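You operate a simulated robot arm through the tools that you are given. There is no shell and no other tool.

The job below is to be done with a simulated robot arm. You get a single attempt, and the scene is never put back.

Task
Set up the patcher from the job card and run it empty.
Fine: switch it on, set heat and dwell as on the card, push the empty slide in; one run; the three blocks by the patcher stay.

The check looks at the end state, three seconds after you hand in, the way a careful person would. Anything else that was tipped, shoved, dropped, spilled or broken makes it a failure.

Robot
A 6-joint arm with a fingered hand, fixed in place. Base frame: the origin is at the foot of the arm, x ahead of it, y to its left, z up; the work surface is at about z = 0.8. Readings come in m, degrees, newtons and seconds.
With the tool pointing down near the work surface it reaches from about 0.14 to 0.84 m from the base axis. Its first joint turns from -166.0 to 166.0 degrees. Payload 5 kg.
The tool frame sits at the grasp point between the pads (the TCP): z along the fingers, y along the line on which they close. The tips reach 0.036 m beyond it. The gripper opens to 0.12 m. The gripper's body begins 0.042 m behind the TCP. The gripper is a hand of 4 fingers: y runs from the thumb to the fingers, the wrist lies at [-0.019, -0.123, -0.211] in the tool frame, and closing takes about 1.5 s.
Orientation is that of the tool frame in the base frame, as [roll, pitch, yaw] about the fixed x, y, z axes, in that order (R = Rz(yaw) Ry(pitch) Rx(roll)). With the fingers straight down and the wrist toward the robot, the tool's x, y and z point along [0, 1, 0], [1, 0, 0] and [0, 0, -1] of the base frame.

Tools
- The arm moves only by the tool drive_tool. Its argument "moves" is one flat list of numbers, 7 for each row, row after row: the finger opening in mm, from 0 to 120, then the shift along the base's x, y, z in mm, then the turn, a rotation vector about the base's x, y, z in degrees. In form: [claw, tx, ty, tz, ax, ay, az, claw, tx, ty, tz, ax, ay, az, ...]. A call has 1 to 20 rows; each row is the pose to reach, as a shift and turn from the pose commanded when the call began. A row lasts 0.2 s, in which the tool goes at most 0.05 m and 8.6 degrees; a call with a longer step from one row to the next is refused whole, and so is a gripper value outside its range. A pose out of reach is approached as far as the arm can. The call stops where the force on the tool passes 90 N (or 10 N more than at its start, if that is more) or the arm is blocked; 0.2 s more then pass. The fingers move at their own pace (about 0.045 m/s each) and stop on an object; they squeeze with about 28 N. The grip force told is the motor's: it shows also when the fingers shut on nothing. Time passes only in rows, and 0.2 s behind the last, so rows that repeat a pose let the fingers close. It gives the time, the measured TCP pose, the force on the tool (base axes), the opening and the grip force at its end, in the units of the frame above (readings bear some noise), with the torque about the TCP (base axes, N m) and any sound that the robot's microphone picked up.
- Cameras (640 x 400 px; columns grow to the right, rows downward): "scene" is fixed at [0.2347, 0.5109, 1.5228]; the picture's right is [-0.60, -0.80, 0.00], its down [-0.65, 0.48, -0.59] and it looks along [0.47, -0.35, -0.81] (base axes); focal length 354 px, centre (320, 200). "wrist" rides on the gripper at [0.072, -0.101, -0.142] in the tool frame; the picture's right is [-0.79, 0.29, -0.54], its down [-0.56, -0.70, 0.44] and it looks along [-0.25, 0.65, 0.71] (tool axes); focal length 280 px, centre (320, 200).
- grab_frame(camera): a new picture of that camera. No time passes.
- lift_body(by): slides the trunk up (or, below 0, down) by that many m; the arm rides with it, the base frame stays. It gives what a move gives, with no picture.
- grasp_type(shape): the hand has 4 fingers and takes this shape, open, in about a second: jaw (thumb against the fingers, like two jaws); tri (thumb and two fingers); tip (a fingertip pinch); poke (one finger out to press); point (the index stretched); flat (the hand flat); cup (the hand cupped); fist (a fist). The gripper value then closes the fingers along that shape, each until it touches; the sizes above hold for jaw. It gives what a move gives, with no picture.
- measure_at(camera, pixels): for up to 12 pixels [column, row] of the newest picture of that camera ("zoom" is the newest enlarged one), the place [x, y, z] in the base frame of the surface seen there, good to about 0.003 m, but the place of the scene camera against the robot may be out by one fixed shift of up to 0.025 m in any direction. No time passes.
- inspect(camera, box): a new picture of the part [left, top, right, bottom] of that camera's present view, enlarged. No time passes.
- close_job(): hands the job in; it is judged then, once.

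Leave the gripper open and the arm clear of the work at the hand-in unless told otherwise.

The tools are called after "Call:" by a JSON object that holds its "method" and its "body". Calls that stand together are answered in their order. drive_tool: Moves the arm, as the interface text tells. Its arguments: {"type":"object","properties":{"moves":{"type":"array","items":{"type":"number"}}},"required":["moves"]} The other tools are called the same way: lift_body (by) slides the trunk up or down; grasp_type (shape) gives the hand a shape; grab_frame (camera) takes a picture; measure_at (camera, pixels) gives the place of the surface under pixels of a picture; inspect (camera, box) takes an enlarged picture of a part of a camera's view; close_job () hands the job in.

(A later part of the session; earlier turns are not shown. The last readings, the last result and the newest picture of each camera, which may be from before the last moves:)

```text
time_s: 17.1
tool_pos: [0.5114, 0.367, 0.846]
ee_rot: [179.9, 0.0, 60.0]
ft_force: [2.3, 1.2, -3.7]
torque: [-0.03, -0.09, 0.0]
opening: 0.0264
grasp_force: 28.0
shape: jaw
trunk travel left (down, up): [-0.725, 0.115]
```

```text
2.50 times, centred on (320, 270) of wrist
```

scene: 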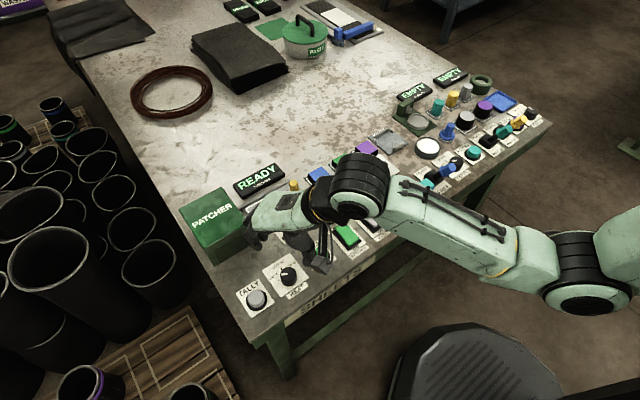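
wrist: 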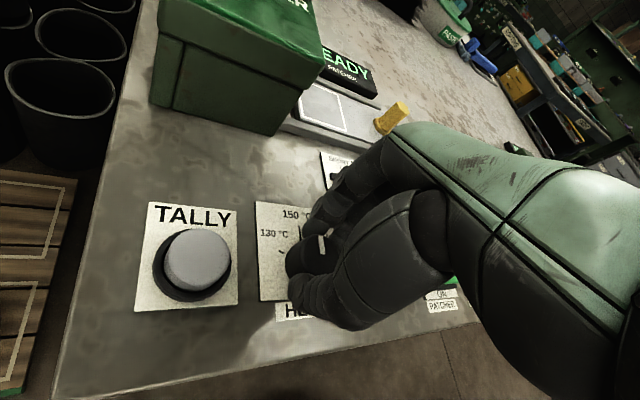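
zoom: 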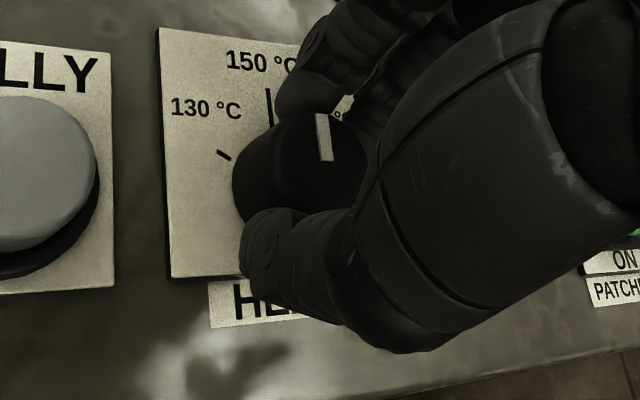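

The pointer now looks parallel to the 150 °C tick. I'll measure its direction before letting go.

Call:
{"method": "measure_at", "body": {"camera": "zoom", "pixels": [[320, 116], [327, 158], [324, 137], [322, 125], [268, 92], [271, 120], [325, 148]]}}

```text
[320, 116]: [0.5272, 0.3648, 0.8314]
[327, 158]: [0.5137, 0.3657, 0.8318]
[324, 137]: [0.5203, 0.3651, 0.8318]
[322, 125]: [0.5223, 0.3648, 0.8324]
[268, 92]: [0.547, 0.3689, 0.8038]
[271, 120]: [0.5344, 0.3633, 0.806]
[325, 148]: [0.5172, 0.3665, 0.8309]
```

The pointer is at about −3° relative to +x, on the 150 tick within measurement noise. I'll open the fingers, rise straight up, and check.

Call:
{"method": "drive_tool", "body": {"moves": [50, 0, 0, 0, 0, 0, 0, 80, 0, 0, 0, 0, 0, 0, 80, 0, 0, 0, 0, 0, 0, 80, 0, 0, 0, 0, 0, 0, 80, 0, 0, 10, 0, 0, 0, 80, 0, 0, 40, 0, 0, 0, 80, 0, 0, 80, 0, 0, 0, 80, 0, 0, 110, 0, 0, 0]}}

Call:
{"method": "grab_frame", "body": {"camera": "wrist"}}

Call:
{"method": "inspect", "body": {"camera": "wrist", "box": [200, 180, 328, 340]}}

```text
time_s: 18.9
tool_pos: [0.51, 0.3648, 0.9589]
ee_rot: [-180.0, 0.0, 60.0]
ft_force: [0.1, 0.3, -0.4]
torque: [-0.03, -0.03, -0.02]
opening: 0.0794
grasp_force: 0.1
shape: jaw
trunk travel left (down, up): [-0.725, 0.115]
```

```text
taken
```

wrist: 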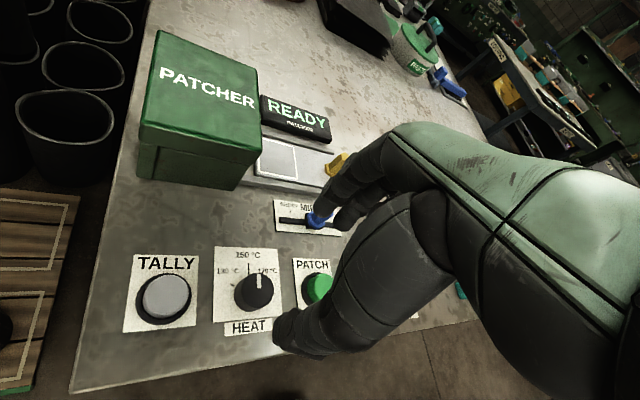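

```text
2.50 times, centred on (264, 260) of wrist
```

zoom: 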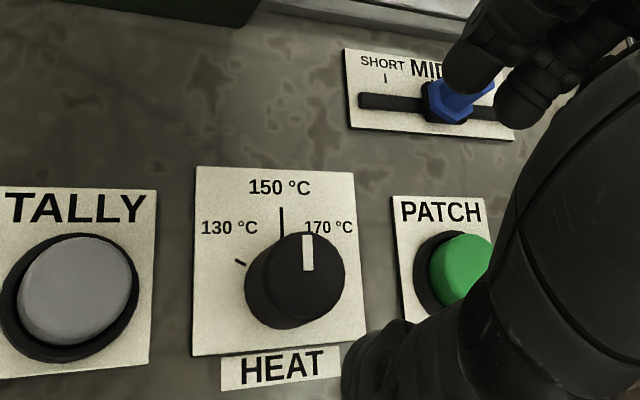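

The pointer looks parallel to the 150 °C tick. I'll measure it and also see it from the scene camera.

Call:
{"method": "measure_at", "body": {"camera": "zoom", "pixels": [[308, 238], [309, 266], [282, 210], [283, 235], [239, 261], [196, 168], [354, 173], [300, 272], [252, 265], [343, 262], [304, 234], [196, 354]]}}

Call:
{"method": "grab_frame", "body": {"camera": "scene"}}

Call:
{"method": "inspect", "body": {"camera": "scene", "box": [260, 245, 324, 285]}}

```text
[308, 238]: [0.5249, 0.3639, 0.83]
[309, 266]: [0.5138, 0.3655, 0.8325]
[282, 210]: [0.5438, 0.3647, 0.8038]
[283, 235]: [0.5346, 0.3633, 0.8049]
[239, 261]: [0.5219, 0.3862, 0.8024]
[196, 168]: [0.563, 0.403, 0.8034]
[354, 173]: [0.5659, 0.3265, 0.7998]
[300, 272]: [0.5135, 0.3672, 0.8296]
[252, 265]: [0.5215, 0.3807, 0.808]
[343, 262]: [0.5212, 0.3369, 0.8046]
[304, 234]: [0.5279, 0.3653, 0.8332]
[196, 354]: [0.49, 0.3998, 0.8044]
```

```text
taken
```

scene: 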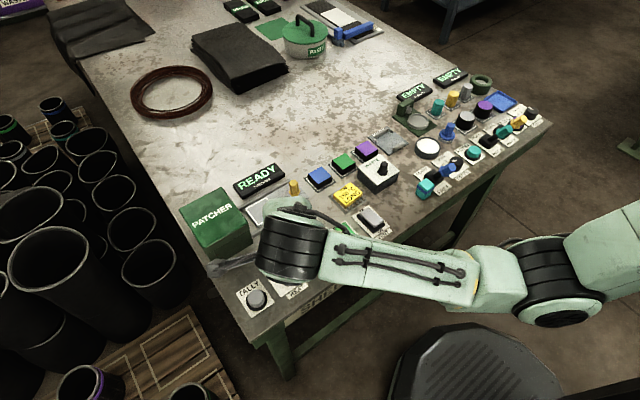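

```text
10.00 times, centred on (292, 265) of scene
```

zoom: 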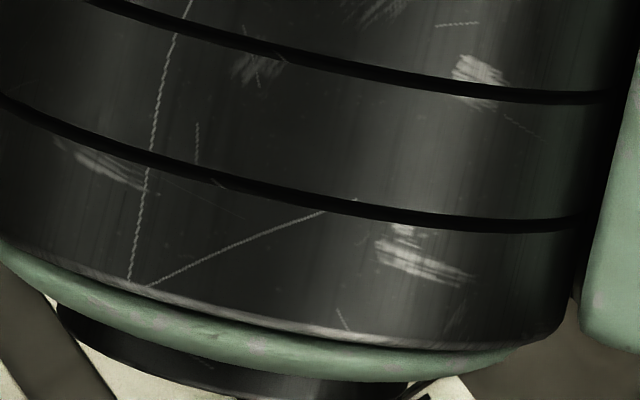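

The pointer matches the 150 °C tick direction within about 2°. Next is the dwell slider: I'll move the hand off to the right and turn back to get a clear view of its ticks.

Call:
{"method": "drive_tool", "body": {"moves": [80, -4, -30, 24, 0, 0, 6, 80, -8, -60, 24, 0, 0, 12, 80, -12, -90, 24, 0, 0, 18, 80, -16, -120, 24, 0, 0, 24, 80, -20, -150, 24, 0, 0, 30]}}

Call:
{"method": "grab_frame", "body": {"camera": "wrist"}}

Call:
{"method": "inspect", "body": {"camera": "wrist", "box": [180, 150, 308, 250]}}

Call:
{"method": "inspect", "body": {"camera": "scene", "box": [250, 190, 346, 290]}}

```text
time_s: 20.1
tool_pos: [0.4906, 0.2142, 0.9828]
ee_rot: [-179.9, 0.0, 90.1]
ft_force: [0.2, -0.3, 0.5]
torque: [0.01, 0.06, -0.03]
opening: 0.0796
grasp_force: 0.0
shape: jaw
trunk travel left (down, up): [-0.725, 0.115]
```

```text
taken
```

wrist: 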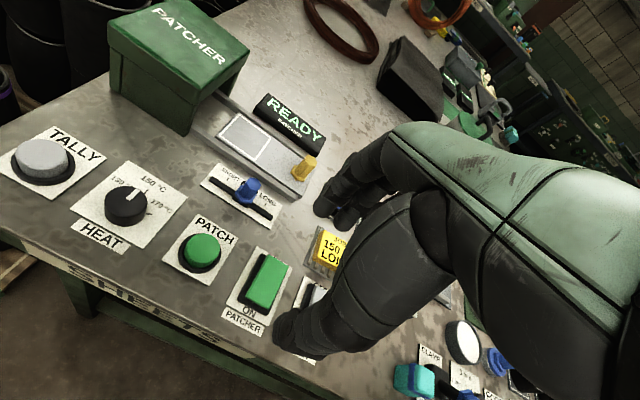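

```text
4.00 times, centred on (244, 200) of wrist
```

zoom: 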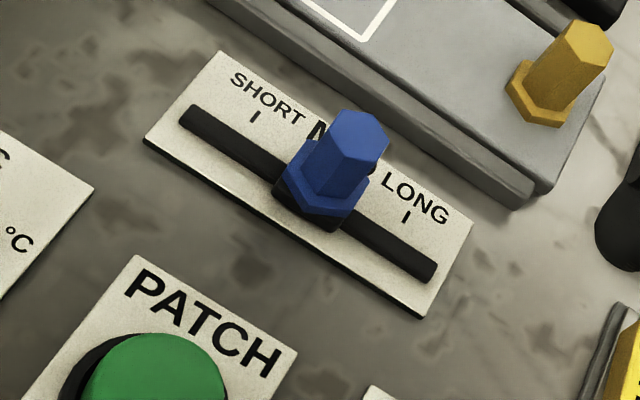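

```text
4.00 times, centred on (298, 240) of scene
```

zoom: 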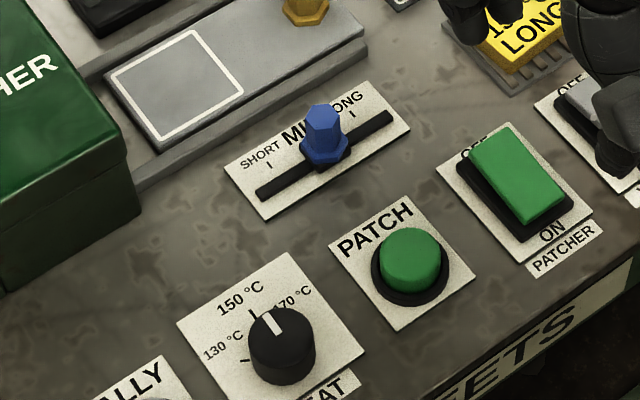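

Scene view confirms the pointer at 150 °C. Now I'll measure the dwell slider's ticks, slot and handle, and the slide's yellow knob in the wrist view.

Call:
{"method": "inspect", "body": {"camera": "wrist", "box": [180, 150, 308, 250]}}

Call:
{"method": "measure_at", "body": {"camera": "zoom", "pixels": [[255, 117], [407, 217], [187, 115], [430, 268], [360, 122], [330, 170], [310, 200], [345, 215], [335, 135], [375, 150], [590, 45], [545, 110]]}}

Call:
{"method": "measure_at", "body": {"camera": "wrist", "pixels": [[311, 160], [305, 165], [296, 170], [300, 175], [310, 152], [240, 118], [268, 152], [245, 135], [250, 180], [200, 115], [310, 190], [206, 238]]}}

```text
4.00 times, centred on (244, 200) of wrist
```

zoom: 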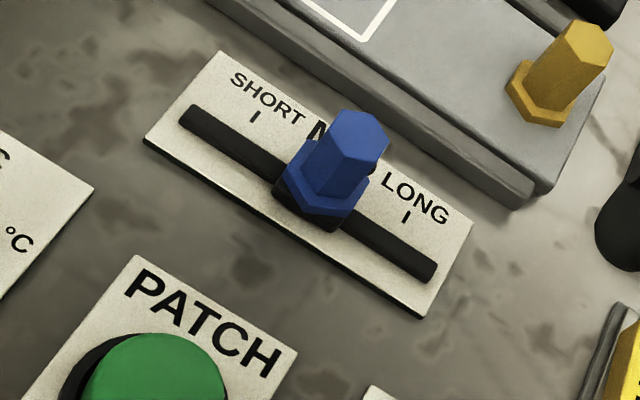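

```text
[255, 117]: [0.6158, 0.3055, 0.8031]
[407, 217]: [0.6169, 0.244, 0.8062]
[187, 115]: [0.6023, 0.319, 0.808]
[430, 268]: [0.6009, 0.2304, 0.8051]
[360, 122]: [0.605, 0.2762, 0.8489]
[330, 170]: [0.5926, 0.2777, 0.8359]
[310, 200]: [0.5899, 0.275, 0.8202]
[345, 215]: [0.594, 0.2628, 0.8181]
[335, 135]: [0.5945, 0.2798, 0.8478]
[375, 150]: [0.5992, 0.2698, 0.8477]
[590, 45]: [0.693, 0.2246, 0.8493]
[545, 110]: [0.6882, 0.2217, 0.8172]
```

```text
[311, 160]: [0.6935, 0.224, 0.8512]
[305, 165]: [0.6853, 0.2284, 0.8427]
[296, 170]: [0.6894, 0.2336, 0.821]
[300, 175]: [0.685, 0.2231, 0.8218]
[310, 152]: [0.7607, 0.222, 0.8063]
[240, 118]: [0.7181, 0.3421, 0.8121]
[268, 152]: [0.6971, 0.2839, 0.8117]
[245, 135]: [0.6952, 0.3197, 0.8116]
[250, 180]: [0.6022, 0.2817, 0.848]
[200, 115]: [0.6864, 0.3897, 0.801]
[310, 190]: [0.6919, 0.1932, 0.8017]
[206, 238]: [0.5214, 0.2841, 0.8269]
```

SHORT tick at y 0.3055, LONG at y 0.244, handle at (0.600, 0.275, top z 0.848), so the handle must go −31 mm in y. I'll hover over the handle with a 56 mm opening first.

Call:
{"method": "drive_tool", "body": {"moves": [70, 35, 20, 0, 0, 0, 0, 60, 75, 40, 0, 0, 0, 0, 56, 110, 58, 0, 0, 0, 0, 56, 110, 58, -40, 0, 0, 0, 56, 110, 58, -60, 0, 0, 0, 56, 110, 58, -60, 0, 0, 0]}}

Call:
{"method": "grab_frame", "body": {"camera": "wrist"}}

Call:
{"method": "inspect", "body": {"camera": "scene", "box": [230, 150, 342, 260]}}

```text
time_s: 21.5
tool_pos: [0.6031, 0.2753, 0.9213]
ee_rot: [-180.0, 0.0, 90.0]
ft_force: [-0.3, 0.7, -0.3]
torque: [0.02, -0.01, -0.03]
opening: 0.0563
grasp_force: 0.0
shape: jaw
trunk travel left (down, up): [-0.725, 0.115]
```

```text
taken
```

wrist: 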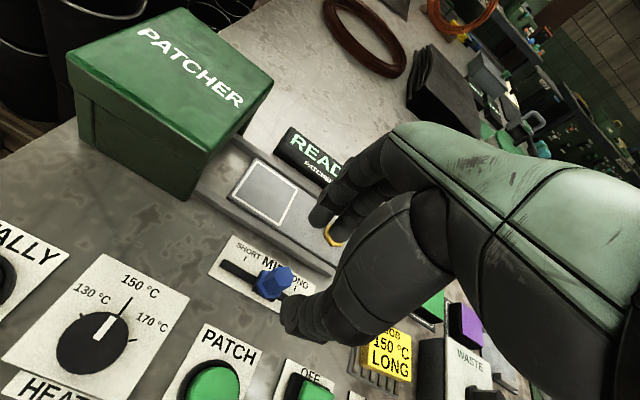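

```text
3.64 times, centred on (286, 205) of scene
```

zoom: 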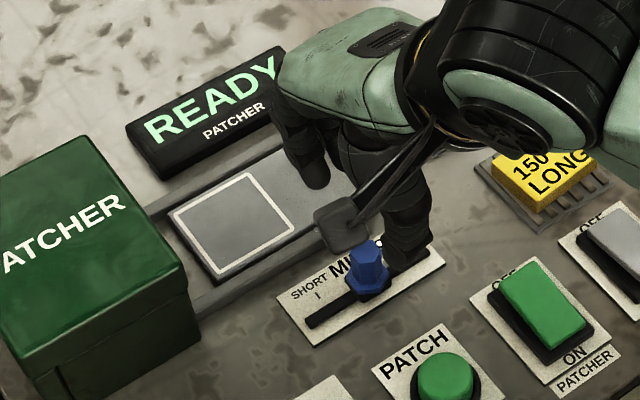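

Call:
{"method": "inspect", "body": {"camera": "wrist", "box": [220, 170, 364, 350]}}

Call:
{"method": "measure_at", "body": {"camera": "wrist", "pixels": [[275, 275], [280, 271], [262, 283], [270, 293], [288, 325], [285, 310], [318, 222], [312, 212], [340, 245], [330, 240], [300, 310], [350, 205]]}}

```text
2.22 times, centred on (292, 260) of wrist
```

zoom: 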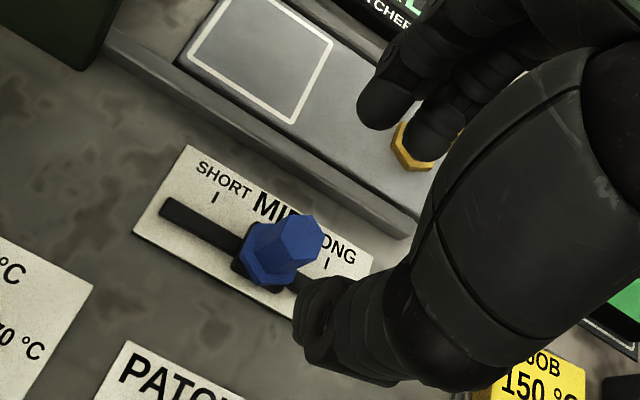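

```text
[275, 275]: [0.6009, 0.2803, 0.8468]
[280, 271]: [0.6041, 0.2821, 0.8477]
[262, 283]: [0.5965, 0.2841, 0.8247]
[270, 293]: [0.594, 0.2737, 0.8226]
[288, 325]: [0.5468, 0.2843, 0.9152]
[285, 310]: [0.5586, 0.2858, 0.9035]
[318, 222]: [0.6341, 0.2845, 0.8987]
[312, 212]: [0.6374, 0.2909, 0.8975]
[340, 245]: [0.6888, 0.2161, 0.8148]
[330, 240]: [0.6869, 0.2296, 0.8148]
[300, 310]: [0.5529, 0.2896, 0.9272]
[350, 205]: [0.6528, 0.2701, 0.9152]
```

The handle lies between thumb and fingers, and the yellow knob stays clear behind. I'll descend 60 mm (tips at about z 0.824, above the handle's flange).

Call:
{"method": "drive_tool", "body": {"moves": [56, 0, 2, -25, 0, 0, 0, 56, 0, 2, -45, 0, 0, 0, 56, 0, 2, -56, 0, 0, 0, 56, 0, 2, -60, 0, 0, 0]}}

Call:
{"method": "grab_frame", "body": {"camera": "wrist"}}

Call:
{"method": "inspect", "body": {"camera": "wrist", "box": [240, 170, 384, 350]}}

Call:
{"method": "inspect", "body": {"camera": "scene", "box": [230, 150, 342, 260]}}

```text
time_s: 22.5
tool_pos: [0.6009, 0.276, 0.8603]
ee_rot: [-179.9, 0.0, 90.1]
ft_force: [-0.5, -0.4, 0.2]
torque: [-0.02, 0.06, 0.0]
opening: 0.0562
grasp_force: 0.0
shape: jaw
trunk travel left (down, up): [-0.725, 0.115]
```

```text
taken
```

wrist: 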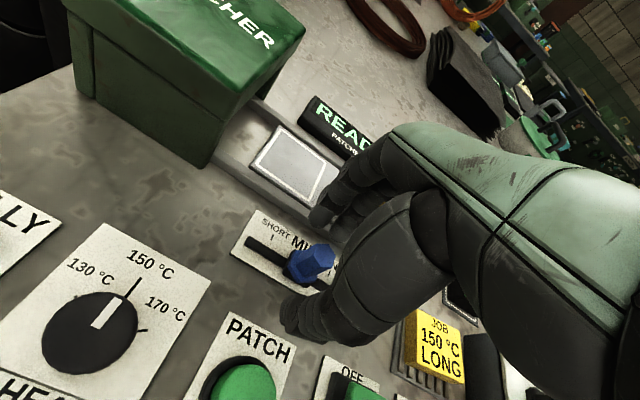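

```text
2.22 times, centred on (312, 260) of wrist
```

zoom: 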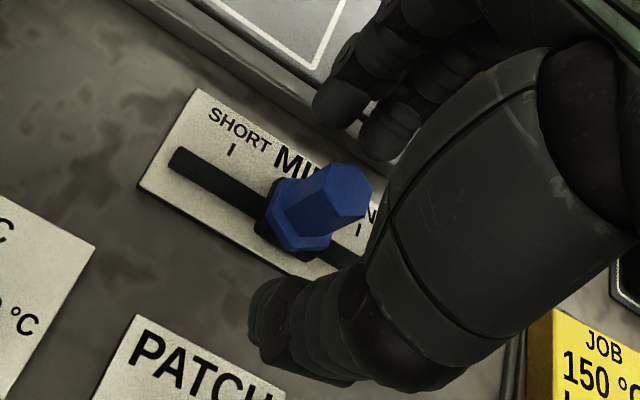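

```text
3.64 times, centred on (286, 205) of scene
```

zoom: 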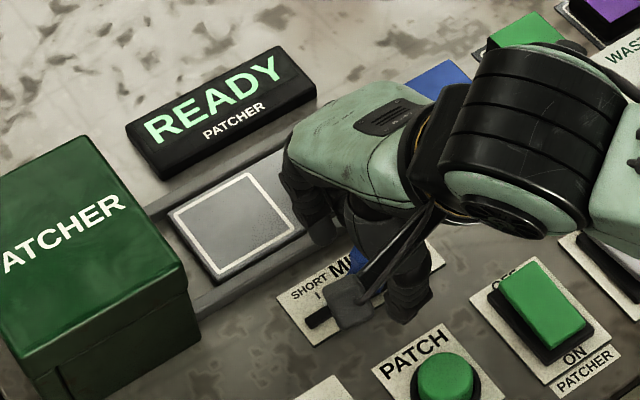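

The handle is well placed between thumb and fingers. Closing now.

Call:
{"method": "drive_tool", "body": {"moves": [40, 0, 0, 0, 0, 0, 0, 25, 0, 0, 0, 0, 0, 0, 10, 0, 0, 0, 0, 0, 0, 5, 0, 0, 0, 0, 0, 0, 5, 0, 0, 0, 0, 0, 0, 5, 0, 0, 0, 0, 0, 0]}}

Call:
{"method": "inspect", "body": {"camera": "wrist", "box": [240, 170, 384, 350]}}

```text
time_s: 23.9
tool_pos: [0.6006, 0.2767, 0.8599]
ee_rot: [-179.9, 0.1, 90.0]
ft_force: [-4.4, 0.0, -1.7]
torque: [0.02, 0.06, -0.1]
opening: 0.0099
grasp_force: 28.2
shape: jaw
trunk travel left (down, up): [-0.725, 0.115]
```

```text
2.22 times, centred on (312, 260) of wrist
```

zoom: 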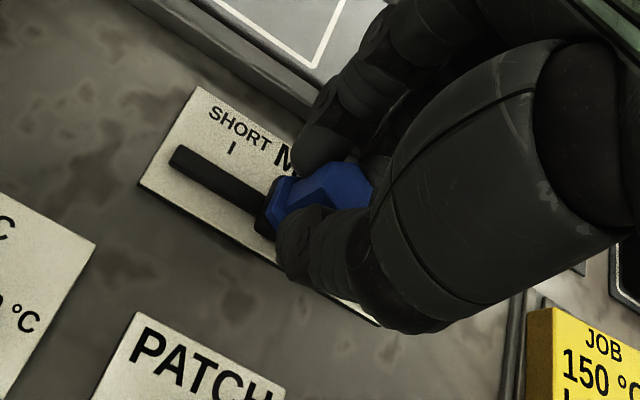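

Gripped (28 N). I'll slide it −31 mm in y in small steps.

Call:
{"method": "drive_tool", "body": {"moves": [5, 0, -5, 0, 0, 0, 0, 5, 0, -10, 0, 0, 0, 0, 5, 0, -15, 0, 0, 0, 0, 5, 0, -20, 0, 0, 0, 0, 5, 0, -25, 0, 0, 0, 0, 5, 0, -29, 0, 0, 0, 0, 5, 0, -31, 0, 0, 0, 0, 5, 0, -31, 0, 0, 0, 0]}}

Call:
{"method": "grab_frame", "body": {"camera": "wrist"}}

Call:
{"method": "inspect", "body": {"camera": "wrist", "box": [220, 170, 364, 350]}}

Call:
{"method": "inspect", "body": {"camera": "scene", "box": [230, 150, 342, 260]}}

```text
time_s: 25.7
tool_pos: [0.6001, 0.2457, 0.8605]
ee_rot: [180.0, 0.0, 90.0]
ft_force: [-1.1, 3.3, 3.3]
torque: [0.08, 0.01, -0.06]
opening: 0.0097
grasp_force: 28.0
shape: jaw
trunk travel left (down, up): [-0.725, 0.115]
```

```text
taken
```

wrist: 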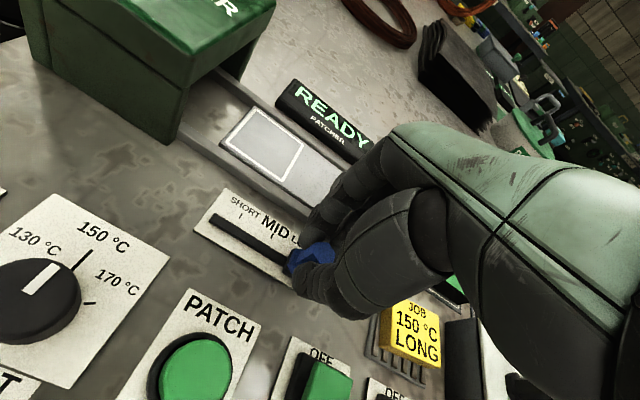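

```text
2.22 times, centred on (292, 260) of wrist
```

zoom: 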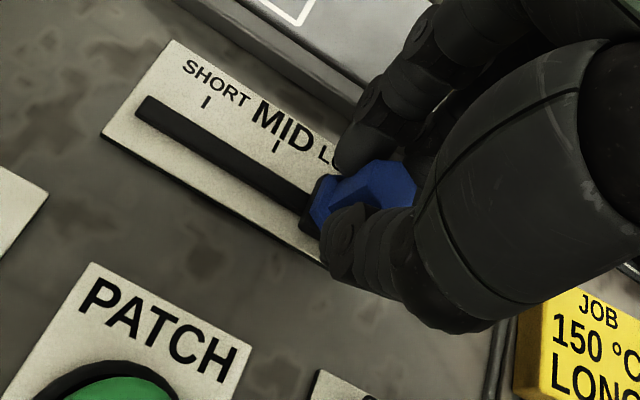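

```text
3.64 times, centred on (286, 205) of scene
```

zoom: 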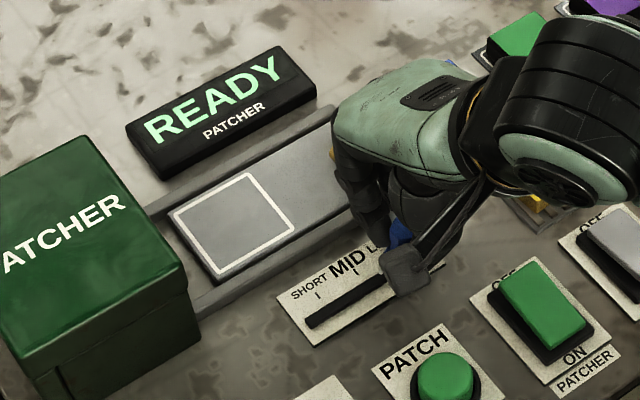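

The handle moved with the hand. I'll open gently to 45 mm (keeping off the yellow knob), rise, and look.

Call:
{"method": "drive_tool", "body": {"moves": [25, 0, 0, 0, 0, 0, 0, 45, 0, 0, 0, 0, 0, 0, 45, 0, 0, 0, 0, 0, 0, 45, 0, 0, 10, 0, 0, 0, 45, 0, 0, 35, 0, 0, 0, 45, -10, 0, 70, 0, 0, 0, 45, -40, -20, 100, 0, 0, 0, 45, -80, -40, 110, 0, 0, 0]}}

Call:
{"method": "grab_frame", "body": {"camera": "wrist"}}

Call:
{"method": "inspect", "body": {"camera": "wrist", "box": [180, 150, 308, 250]}}

```text
time_s: 27.5
tool_pos: [0.5183, 0.2032, 0.9714]
ee_rot: [179.9, 0.0, 90.0]
ft_force: [0.1, -0.3, 0.4]
torque: [0.0, -0.02, 0.02]
opening: 0.0448
grasp_force: 0.1
shape: jaw
trunk travel left (down, up): [-0.725, 0.115]
```

```text
taken
```

wrist: 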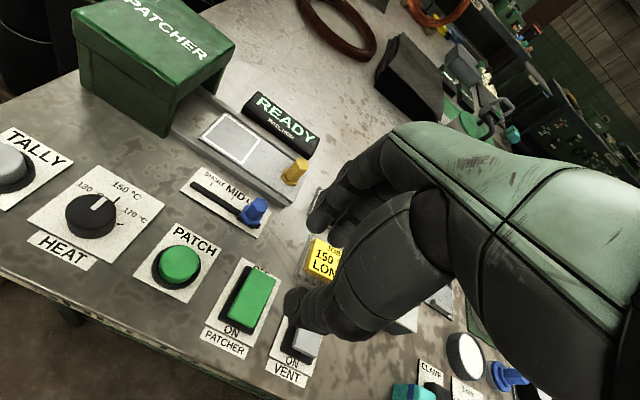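

```text
4.00 times, centred on (244, 200) of wrist
```

zoom: 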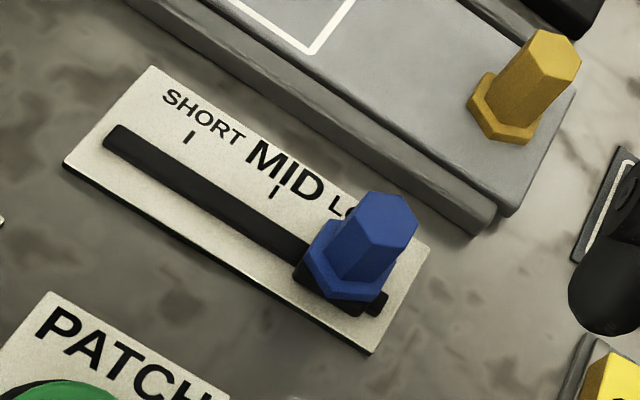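

I'll measure the handle against the SHORT and MID ticks.

Call:
{"method": "measure_at", "body": {"camera": "zoom", "pixels": [[190, 137], [275, 190], [390, 215], [375, 200], [408, 235], [360, 235], [370, 245], [330, 270], [345, 285], [310, 270], [355, 305], [378, 305]]}}

Call:
{"method": "inspect", "body": {"camera": "scene", "box": [258, 190, 338, 250]}}

```text
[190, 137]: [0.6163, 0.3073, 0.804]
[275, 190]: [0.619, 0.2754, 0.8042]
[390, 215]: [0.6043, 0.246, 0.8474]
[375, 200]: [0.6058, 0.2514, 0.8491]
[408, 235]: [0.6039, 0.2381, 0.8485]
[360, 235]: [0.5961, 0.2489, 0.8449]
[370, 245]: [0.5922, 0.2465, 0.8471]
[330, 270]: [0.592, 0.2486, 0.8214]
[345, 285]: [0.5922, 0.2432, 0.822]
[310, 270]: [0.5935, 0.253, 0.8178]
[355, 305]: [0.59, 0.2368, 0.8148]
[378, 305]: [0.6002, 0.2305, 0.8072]
```

```text
6.67 times, centred on (298, 220) of scene
```

zoom: 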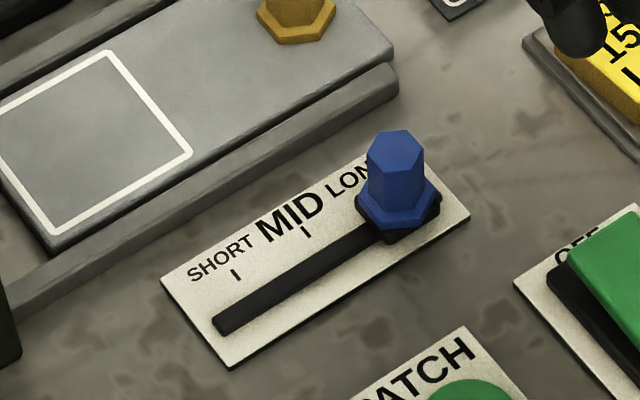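

The handle is at y ≈ 0.2455 against LONG at ≈ 0.244, within 2 mm. Next is the slide. I'll measure the slide, rails, box side and sign so I know the travel and clearances.

Call:
{"method": "inspect", "body": {"camera": "wrist", "box": [70, 60, 342, 230]}}

Call:
{"method": "measure_at", "body": {"camera": "wrist", "pixels": [[296, 163], [290, 172], [287, 196], [284, 201], [240, 117], [218, 114], [202, 137], [240, 161], [261, 140], [163, 130], [210, 80], [300, 130]]}}

Call:
{"method": "measure_at", "body": {"camera": "wrist", "pixels": [[200, 100], [180, 120], [175, 110], [185, 85], [230, 45], [80, 45], [250, 95], [315, 140], [280, 120], [210, 110], [165, 45], [130, 60]]}}

```text
2.35 times, centred on (206, 145) of wrist
```

zoom: 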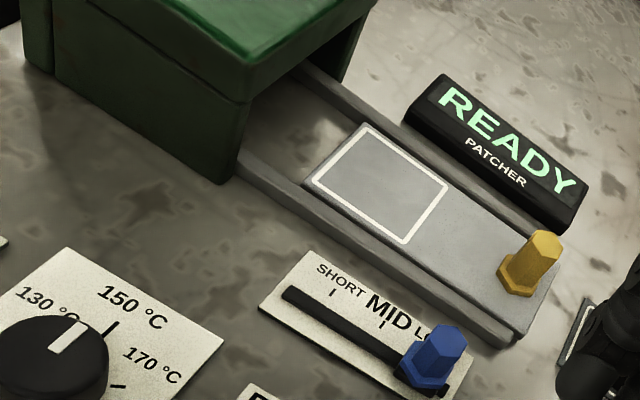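

```text
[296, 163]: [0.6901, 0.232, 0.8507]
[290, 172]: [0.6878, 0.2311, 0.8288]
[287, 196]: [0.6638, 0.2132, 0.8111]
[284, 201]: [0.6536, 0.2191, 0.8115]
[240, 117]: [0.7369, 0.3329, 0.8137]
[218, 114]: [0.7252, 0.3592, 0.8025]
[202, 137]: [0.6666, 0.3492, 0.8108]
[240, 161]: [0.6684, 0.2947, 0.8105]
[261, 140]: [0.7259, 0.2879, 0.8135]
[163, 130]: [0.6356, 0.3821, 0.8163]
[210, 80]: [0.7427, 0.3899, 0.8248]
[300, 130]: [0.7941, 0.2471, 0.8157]
```

```text
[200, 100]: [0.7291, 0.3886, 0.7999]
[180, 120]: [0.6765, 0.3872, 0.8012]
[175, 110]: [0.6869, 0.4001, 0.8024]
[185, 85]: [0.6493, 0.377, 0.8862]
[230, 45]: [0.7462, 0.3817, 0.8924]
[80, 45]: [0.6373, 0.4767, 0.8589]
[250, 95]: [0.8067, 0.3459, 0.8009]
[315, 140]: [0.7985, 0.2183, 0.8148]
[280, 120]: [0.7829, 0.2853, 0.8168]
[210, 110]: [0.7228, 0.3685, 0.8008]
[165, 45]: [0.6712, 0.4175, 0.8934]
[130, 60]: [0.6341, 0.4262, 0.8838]
```

The slide (y 0.205–0.35) runs on rails into the open side of the box at y ≈ 0.378; its knob is at (0.691, 0.228), top z 0.851. I'll push the knob in +y with the poke finger; first take the shape and hover on the knob's −y side.

Call:
{"method": "grasp_type", "body": {"shape": "poke"}}

Call:
{"method": "drive_tool", "body": {"moves": [120, 40, -10, 0, 0, 0, 0, 120, 85, -20, 0, 0, 0, 0, 120, 130, -28, 0, 0, 0, 0, 120, 173, -30, 0, 0, 0, 0, 120, 173, -30, -30, 0, 0, 0, 120, 173, -30, -55, 0, 0, 0, 120, 173, -30, -55, 0, 0, 0]}}

Call:
{"method": "grab_frame", "body": {"camera": "wrist"}}

Call:
{"method": "inspect", "body": {"camera": "scene", "box": [230, 120, 374, 240]}}

```text
time_s: 28.4
tool_pos: [0.5193, 0.2032, 0.9704]
ee_rot: [-180.0, -0.1, 90.0]
ft_force: [-1.1, 0.1, -0.4]
torque: [-0.02, -0.01, 0.0]
opening: 0.0
grasp_force: 0.1
shape: poke
trunk travel left (down, up): [-0.725, 0.115]
```

```text
time_s: 30.0
tool_pos: [0.694, 0.1748, 0.9137]
ee_rot: [-179.9, 0.0, 90.0]
ft_force: [-1.1, -0.1, -0.3]
torque: [0.01, 0.01, -0.01]
opening: 0.0
grasp_force: 0.0
shape: poke
trunk travel left (down, up): [-0.725, 0.115]
```

```text
taken
```

wrist: 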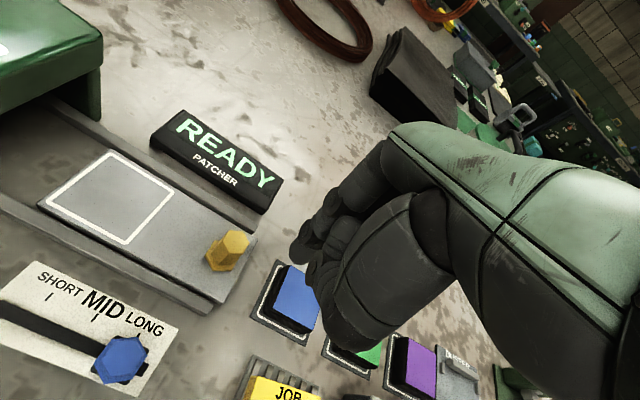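

```text
3.33 times, centred on (302, 180) of scene
```

zoom: 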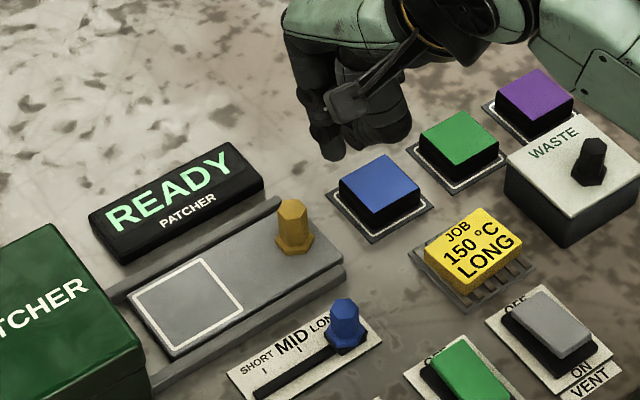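

The fingertip is at wrist (302,255), and the slide knob at (227,250). I'll measure both to set the height and gap.

Call:
{"method": "measure_at", "body": {"camera": "wrist", "pixels": [[294, 258], [300, 263], [297, 246], [237, 240], [228, 250], [243, 245], [215, 260], [225, 270], [325, 325], [318, 285], [290, 300], [320, 225]]}}

Call:
{"method": "inspect", "body": {"camera": "wrist", "box": [190, 190, 390, 370]}}

Call:
{"method": "inspect", "body": {"camera": "wrist", "box": [0, 250, 190, 400]}}

```text
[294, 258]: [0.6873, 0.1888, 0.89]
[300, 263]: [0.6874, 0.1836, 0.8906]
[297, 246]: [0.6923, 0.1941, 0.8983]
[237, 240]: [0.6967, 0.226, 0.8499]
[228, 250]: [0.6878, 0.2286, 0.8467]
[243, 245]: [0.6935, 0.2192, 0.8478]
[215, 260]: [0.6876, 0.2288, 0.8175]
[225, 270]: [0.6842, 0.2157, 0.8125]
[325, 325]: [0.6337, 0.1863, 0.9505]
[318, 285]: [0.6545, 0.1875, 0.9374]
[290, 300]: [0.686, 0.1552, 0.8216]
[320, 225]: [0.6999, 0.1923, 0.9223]
```

```text
2.22 times, centred on (290, 280) of wrist
```

zoom: 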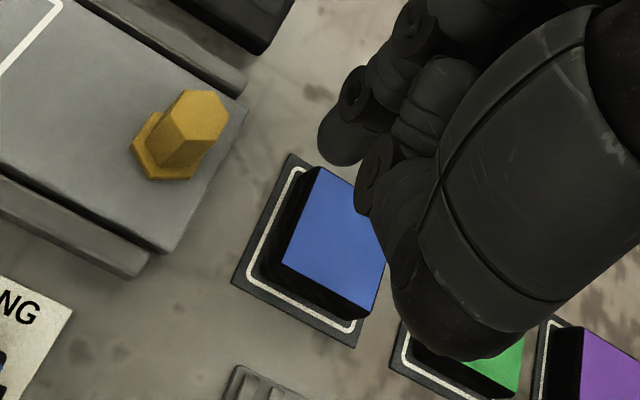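

```text
2.67 times, centred on (95, 325) of wrist
```

zoom: 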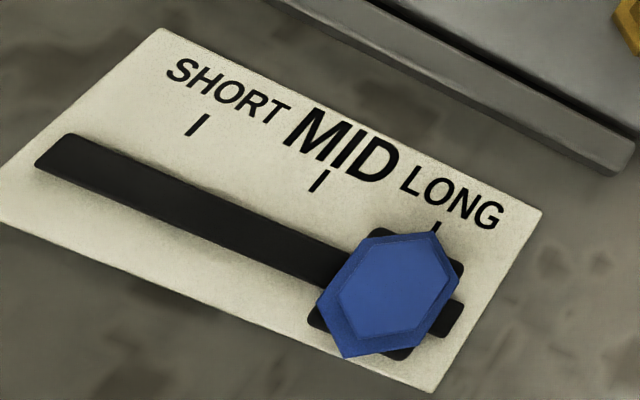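

The dwell handle sits at the LONG tick. The finger's +y side is 23 mm short of the knob. I'll descend 55 mm (tip about z 0.831, above slide surface and flange).

Call:
{"method": "drive_tool", "body": {"moves": [120, 0, 0, -25, 0, 0, 0, 120, 0, 0, -45, 0, 0, 0, 120, 0, 0, -55, 0, 0, 0, 120, 0, 5, -55, 0, 0, 0]}}

Call:
{"method": "grab_frame", "body": {"camera": "wrist"}}

Call:
{"method": "inspect", "body": {"camera": "wrist", "box": [190, 170, 390, 350]}}

Call:
{"method": "inspect", "body": {"camera": "scene", "box": [230, 120, 374, 240]}}

```text
time_s: 31.0
tool_pos: [0.6941, 0.1807, 0.8602]
ee_rot: [179.9, 0.1, 89.9]
ft_force: [0.0, -0.2, -0.3]
torque: [-0.01, 0.0, 0.01]
opening: 0.0
grasp_force: 0.0
shape: poke
trunk travel left (down, up): [-0.725, 0.115]
```

```text
taken
```

wrist: 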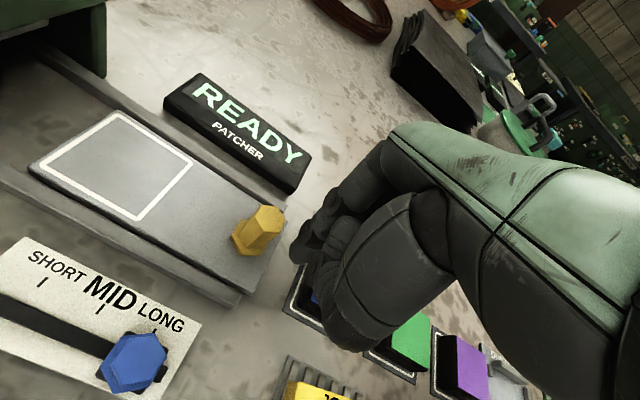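

```text
2.22 times, centred on (290, 260) of wrist
```

zoom: 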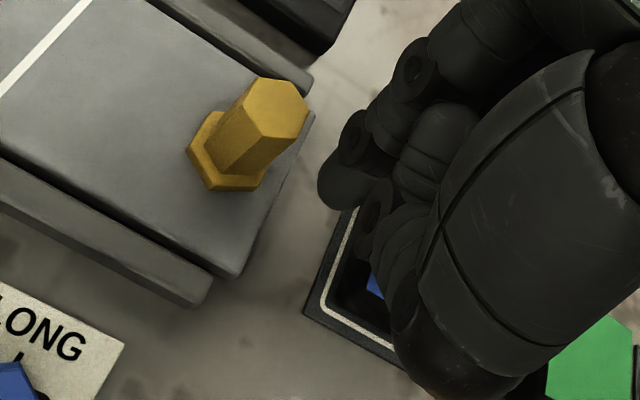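

```text
3.33 times, centred on (302, 180) of scene
```

zoom: 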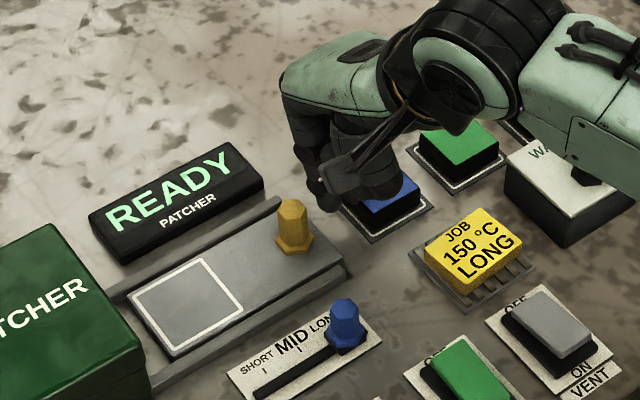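

Clear all round. Now I push in +y, first 40 mm, and check that the slide follows.

Call:
{"method": "drive_tool", "body": {"moves": [120, 0, 8, 0, 0, 0, 0, 120, 0, 14, 0, 0, 0, 0, 120, 0, 19, 0, 0, 0, 0, 120, 0, 24, 0, 0, 0, 0, 120, 0, 29, 0, 0, 0, 0, 120, 0, 34, 0, 0, 0, 0, 120, 0, 40, 0, 0, 0, 0]}}

Call:
{"method": "grab_frame", "body": {"camera": "wrist"}}

Call:
{"method": "inspect", "body": {"camera": "scene", "box": [200, 120, 344, 240]}}

```text
time_s: 32.6
tool_pos: [0.694, 0.2206, 0.8597]
ee_rot: [179.9, 0.0, 90.0]
ft_force: [1.1, -0.1, 0.8]
torque: [0.0, 0.02, -0.02]
opening: 0.0
grasp_force: 0.1
shape: poke
trunk travel left (down, up): [-0.725, 0.115]
```

```text
taken
```

wrist: 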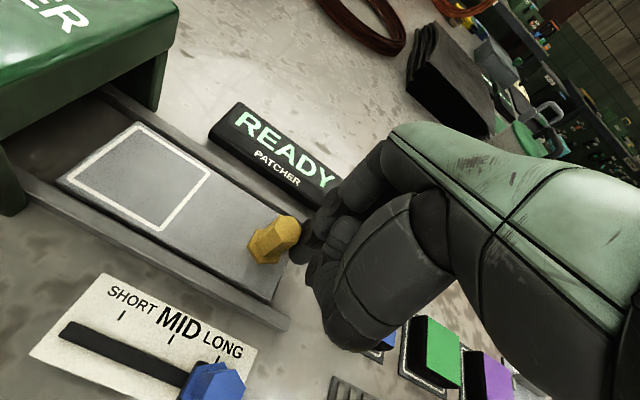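

```text
3.33 times, centred on (272, 180) of scene
```

zoom: 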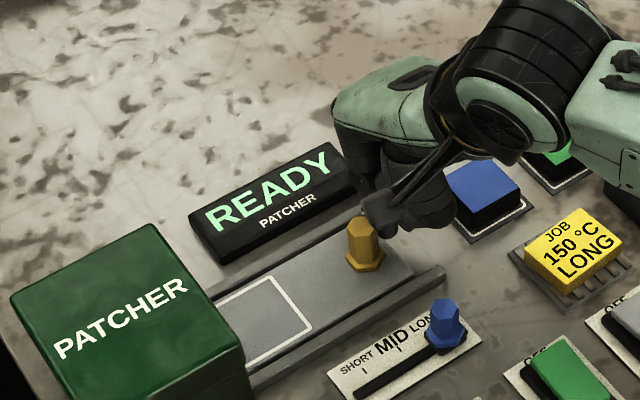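

The slide follows easily. I'll push on another 50 mm.

Call:
{"method": "drive_tool", "body": {"moves": [120, 0, 6, 0, 0, 0, 0, 120, 0, 12, 0, 0, 0, 0, 120, 0, 18, 0, 0, 0, 0, 120, 0, 24, 0, 0, 0, 0, 120, 0, 30, 0, 0, 0, 0, 120, 0, 36, 0, 0, 0, 0, 120, 0, 42, 0, 0, 0, 0, 120, 0, 48, 0, 0, 0, 0]}}

Call:
{"method": "grab_frame", "body": {"camera": "wrist"}}

Call:
{"method": "inspect", "body": {"camera": "scene", "box": [180, 120, 324, 240]}}

```text
time_s: 34.4
tool_pos: [0.6946, 0.2696, 0.8594]
ee_rot: [-180.0, 0.0, 89.9]
ft_force: [0.0, 0.4, 0.3]
torque: [0.02, 0.01, 0.0]
opening: 0.0
grasp_force: 0.1
shape: poke
trunk travel left (down, up): [-0.725, 0.115]
```

```text
taken
```

wrist: 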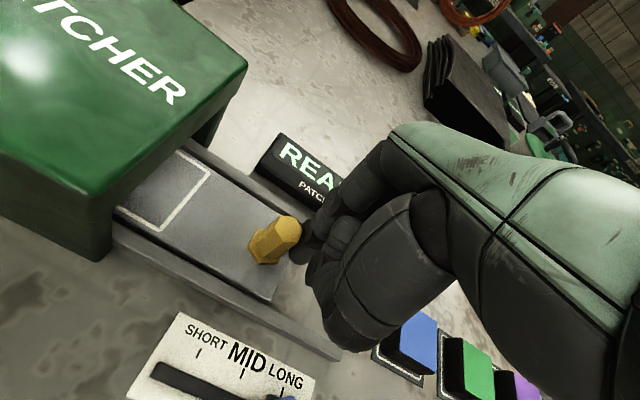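

```text
3.33 times, centred on (252, 180) of scene
```

zoom: 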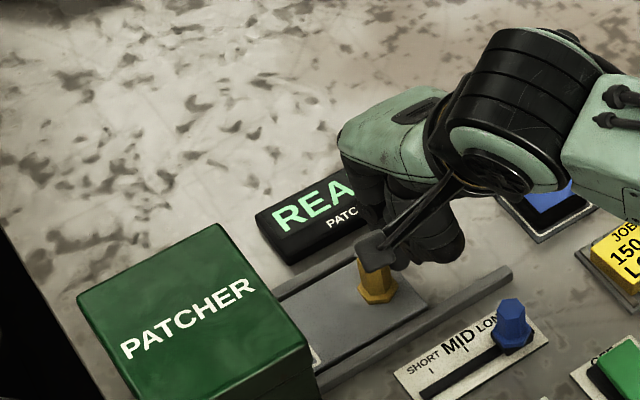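

The white square is halfway into the box. I'll go on in smaller steps, watching the force for the end stop.

Call:
{"method": "drive_tool", "body": {"moves": [120, 0, 4, 0, 0, 0, 0, 120, 0, 8, 0, 0, 0, 0, 120, 0, 12, 0, 0, 0, 0, 120, 0, 16, 0, 0, 0, 0, 120, 0, 20, 0, 0, 0, 0]}}

Call:
{"method": "grab_frame", "body": {"camera": "wrist"}}

Call:
{"method": "inspect", "body": {"camera": "scene", "box": [180, 120, 324, 240]}}

```text
time_s: 35.6
tool_pos: [0.6939, 0.288, 0.8595]
ee_rot: [-180.0, 0.0, 89.9]
ft_force: [-0.5, -0.2, -1.1]
torque: [0.0, 0.01, -0.02]
opening: 0.0
grasp_force: 0.0
shape: poke
trunk travel left (down, up): [-0.725, 0.115]
```

```text
taken
```

wrist: 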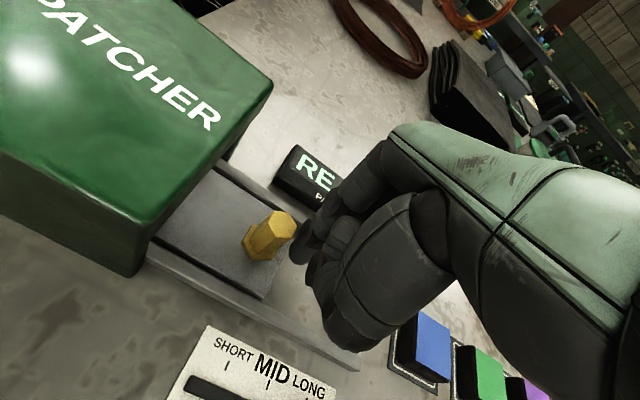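

```text
3.33 times, centred on (252, 180) of scene
```

zoom: 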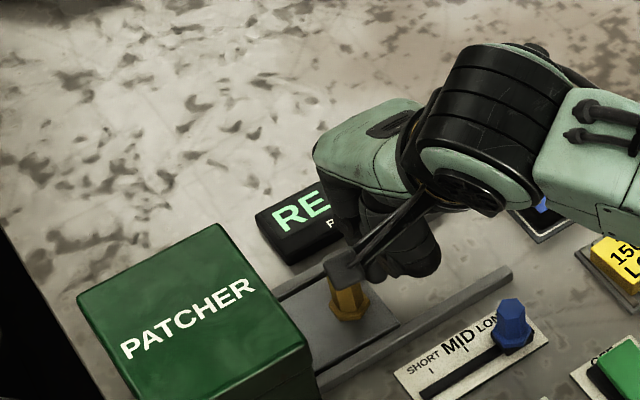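

I'll measure the knob and the finger now, since the gap looks to have grown slightly.

Call:
{"method": "measure_at", "body": {"camera": "wrist", "pixels": [[283, 225], [293, 225], [270, 240], [296, 245], [292, 252], [262, 297], [215, 175], [150, 245], [240, 250], [268, 290]]}}

Call:
{"method": "inspect", "body": {"camera": "wrist", "box": [200, 170, 360, 310]}}

```text
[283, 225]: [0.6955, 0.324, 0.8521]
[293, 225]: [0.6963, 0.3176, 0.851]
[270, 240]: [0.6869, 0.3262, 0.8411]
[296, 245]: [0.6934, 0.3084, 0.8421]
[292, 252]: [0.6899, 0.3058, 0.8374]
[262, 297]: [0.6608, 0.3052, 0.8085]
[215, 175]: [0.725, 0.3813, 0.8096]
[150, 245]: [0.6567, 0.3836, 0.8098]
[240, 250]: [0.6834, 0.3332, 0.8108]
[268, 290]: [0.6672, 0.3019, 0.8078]
```

```text
2.86 times, centred on (280, 240) of wrist
```

zoom: 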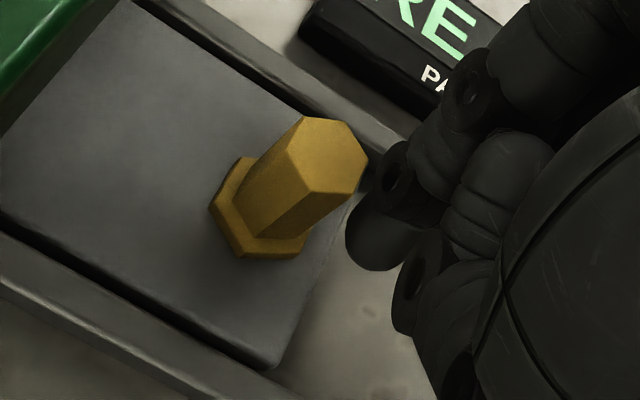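

The knob centre is now at y ≈ 0.325 (moved about 97 mm). I'll push further in 2 mm steps until I feel the end stop.

Call:
{"method": "drive_tool", "body": {"moves": [120, 0, 2, 0, 0, 0, 0, 120, 0, 4, 0, 0, 0, 0, 120, 0, 6, 0, 0, 0, 0, 120, 0, 8, 0, 0, 0, 0, 120, 0, 10, 0, 0, 0, 0]}}

Call:
{"method": "inspect", "body": {"camera": "wrist", "box": [200, 170, 360, 310]}}

Call:
{"method": "measure_at", "body": {"camera": "zoom", "pixels": [[320, 130], [350, 150], [310, 165], [345, 170], [275, 362], [360, 240]]}}

```text
time_s: 36.8
tool_pos: [0.6942, 0.2948, 0.86]
ee_rot: [-180.0, 0.1, 89.9]
ft_force: [0.6, -6.8, -1.0]
torque: [-0.13, 0.01, -0.04]
opening: 0.0
grasp_force: 0.0
shape: poke
trunk travel left (down, up): [-0.725, 0.115]
```

```text
2.86 times, centred on (280, 240) of wrist
```

zoom: 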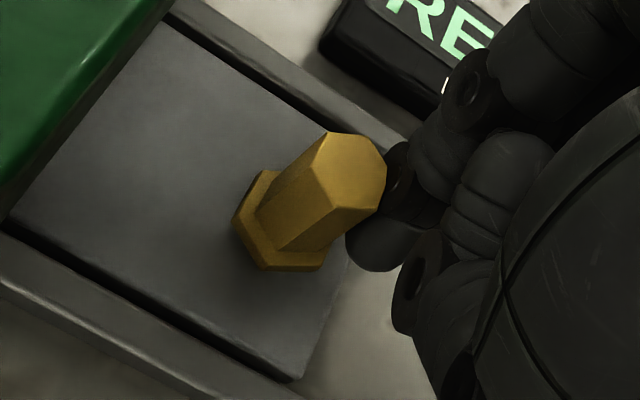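

```text
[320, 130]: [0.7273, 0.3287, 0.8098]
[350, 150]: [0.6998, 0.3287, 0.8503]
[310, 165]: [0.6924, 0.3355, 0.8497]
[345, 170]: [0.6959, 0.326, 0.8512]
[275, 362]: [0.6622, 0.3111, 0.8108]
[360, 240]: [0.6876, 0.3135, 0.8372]
```

Force of 7 N in −y: resistance begins. I'll push 6 mm more to see if it's a firm stop.

Call:
{"method": "drive_tool", "body": {"moves": [120, 0, 2, 0, 0, 0, 0, 120, 0, 4, 0, 0, 0, 0, 120, 0, 6, 0, 0, 0, 0, 120, 0, 6, 0, 0, 0, 0]}}

Call:
{"method": "inspect", "body": {"camera": "wrist", "box": [200, 170, 360, 310]}}

Call:
{"method": "measure_at", "body": {"camera": "zoom", "pixels": [[350, 150], [310, 165], [345, 170], [275, 362], [360, 250]]}}

Call:
{"method": "inspect", "body": {"camera": "scene", "box": [180, 120, 324, 240]}}

```text
time_s: 37.8
tool_pos: [0.6941, 0.2974, 0.8591]
ee_rot: [-179.9, 0.1, 89.8]
ft_force: [5.6, -36.6, -4.3]
torque: [-0.92, -0.18, -0.13]
opening: 0.0
grasp_force: 0.0
shape: poke
trunk travel left (down, up): [-0.725, 0.115]
```

```text
2.86 times, centred on (280, 240) of wrist
```

zoom: 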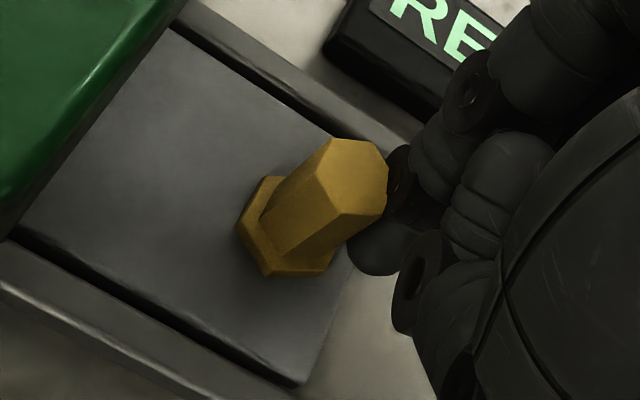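

```text
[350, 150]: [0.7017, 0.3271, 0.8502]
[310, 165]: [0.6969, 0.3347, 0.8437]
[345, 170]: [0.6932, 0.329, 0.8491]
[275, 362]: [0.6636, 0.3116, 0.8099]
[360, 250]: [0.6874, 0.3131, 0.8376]
```

```text
3.33 times, centred on (252, 180) of scene
```

zoom: 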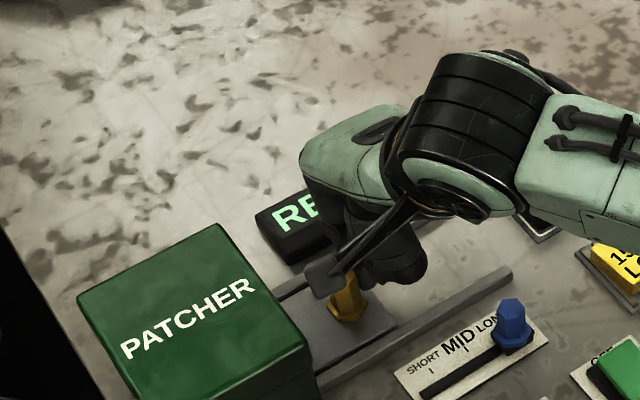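

It's a firm stop (37 N, no more travel): the slide is fully in. I'll back off in −y, rise, and check the sign.

Call:
{"method": "drive_tool", "body": {"moves": [120, 0, -6, 0, 0, 0, 0, 120, 0, -20, 0, 0, 0, 0, 120, 0, -30, 20, 0, 0, 0, 120, -10, -40, 60, 0, 0, 0, 120, -40, -60, 90, 0, 0, 0, 120, -80, -80, 100, 0, 0, 0, 120, -120, -90, 100, 0, 0, 0]}}

Call:
{"method": "grab_frame", "body": {"camera": "wrist"}}

Call:
{"method": "grab_frame", "body": {"camera": "scene"}}

Call:
{"method": "inspect", "body": {"camera": "scene", "box": [180, 150, 340, 290]}}

```text
time_s: 39.4
tool_pos: [0.5737, 0.2131, 0.9624]
ee_rot: [179.8, -0.1, 90.1]
ft_force: [0.1, 0.0, 0.5]
torque: [-0.01, 0.02, -0.01]
opening: 0.0001
grasp_force: 0.0
shape: poke
trunk travel left (down, up): [-0.725, 0.115]
```

```text
taken
```

wrist: 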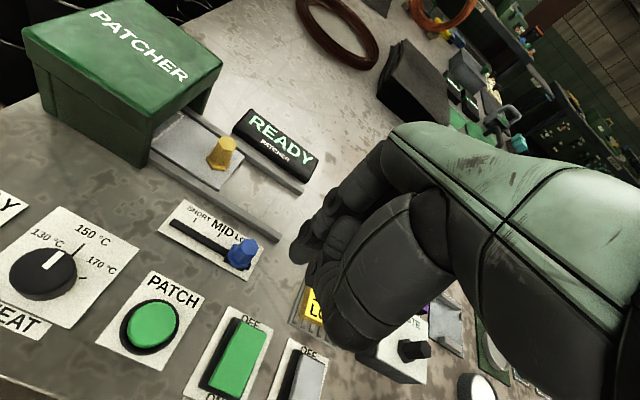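

```text
taken
```

scene: 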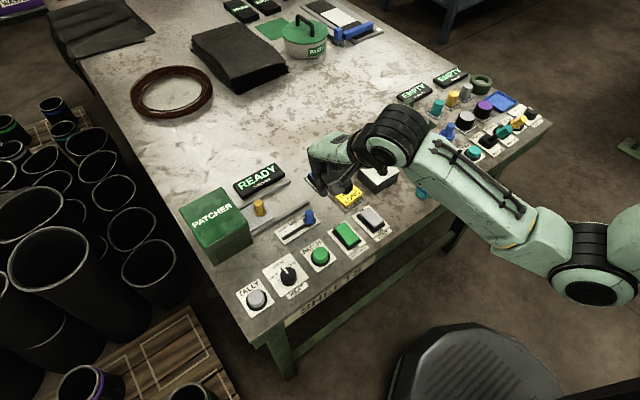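

```text
2.86 times, centred on (260, 220) of scene
```

zoom: 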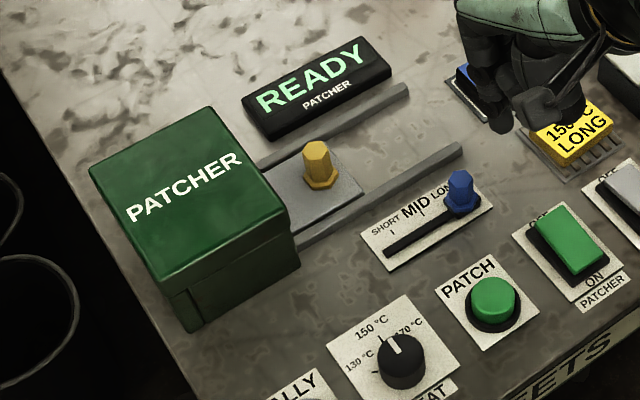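

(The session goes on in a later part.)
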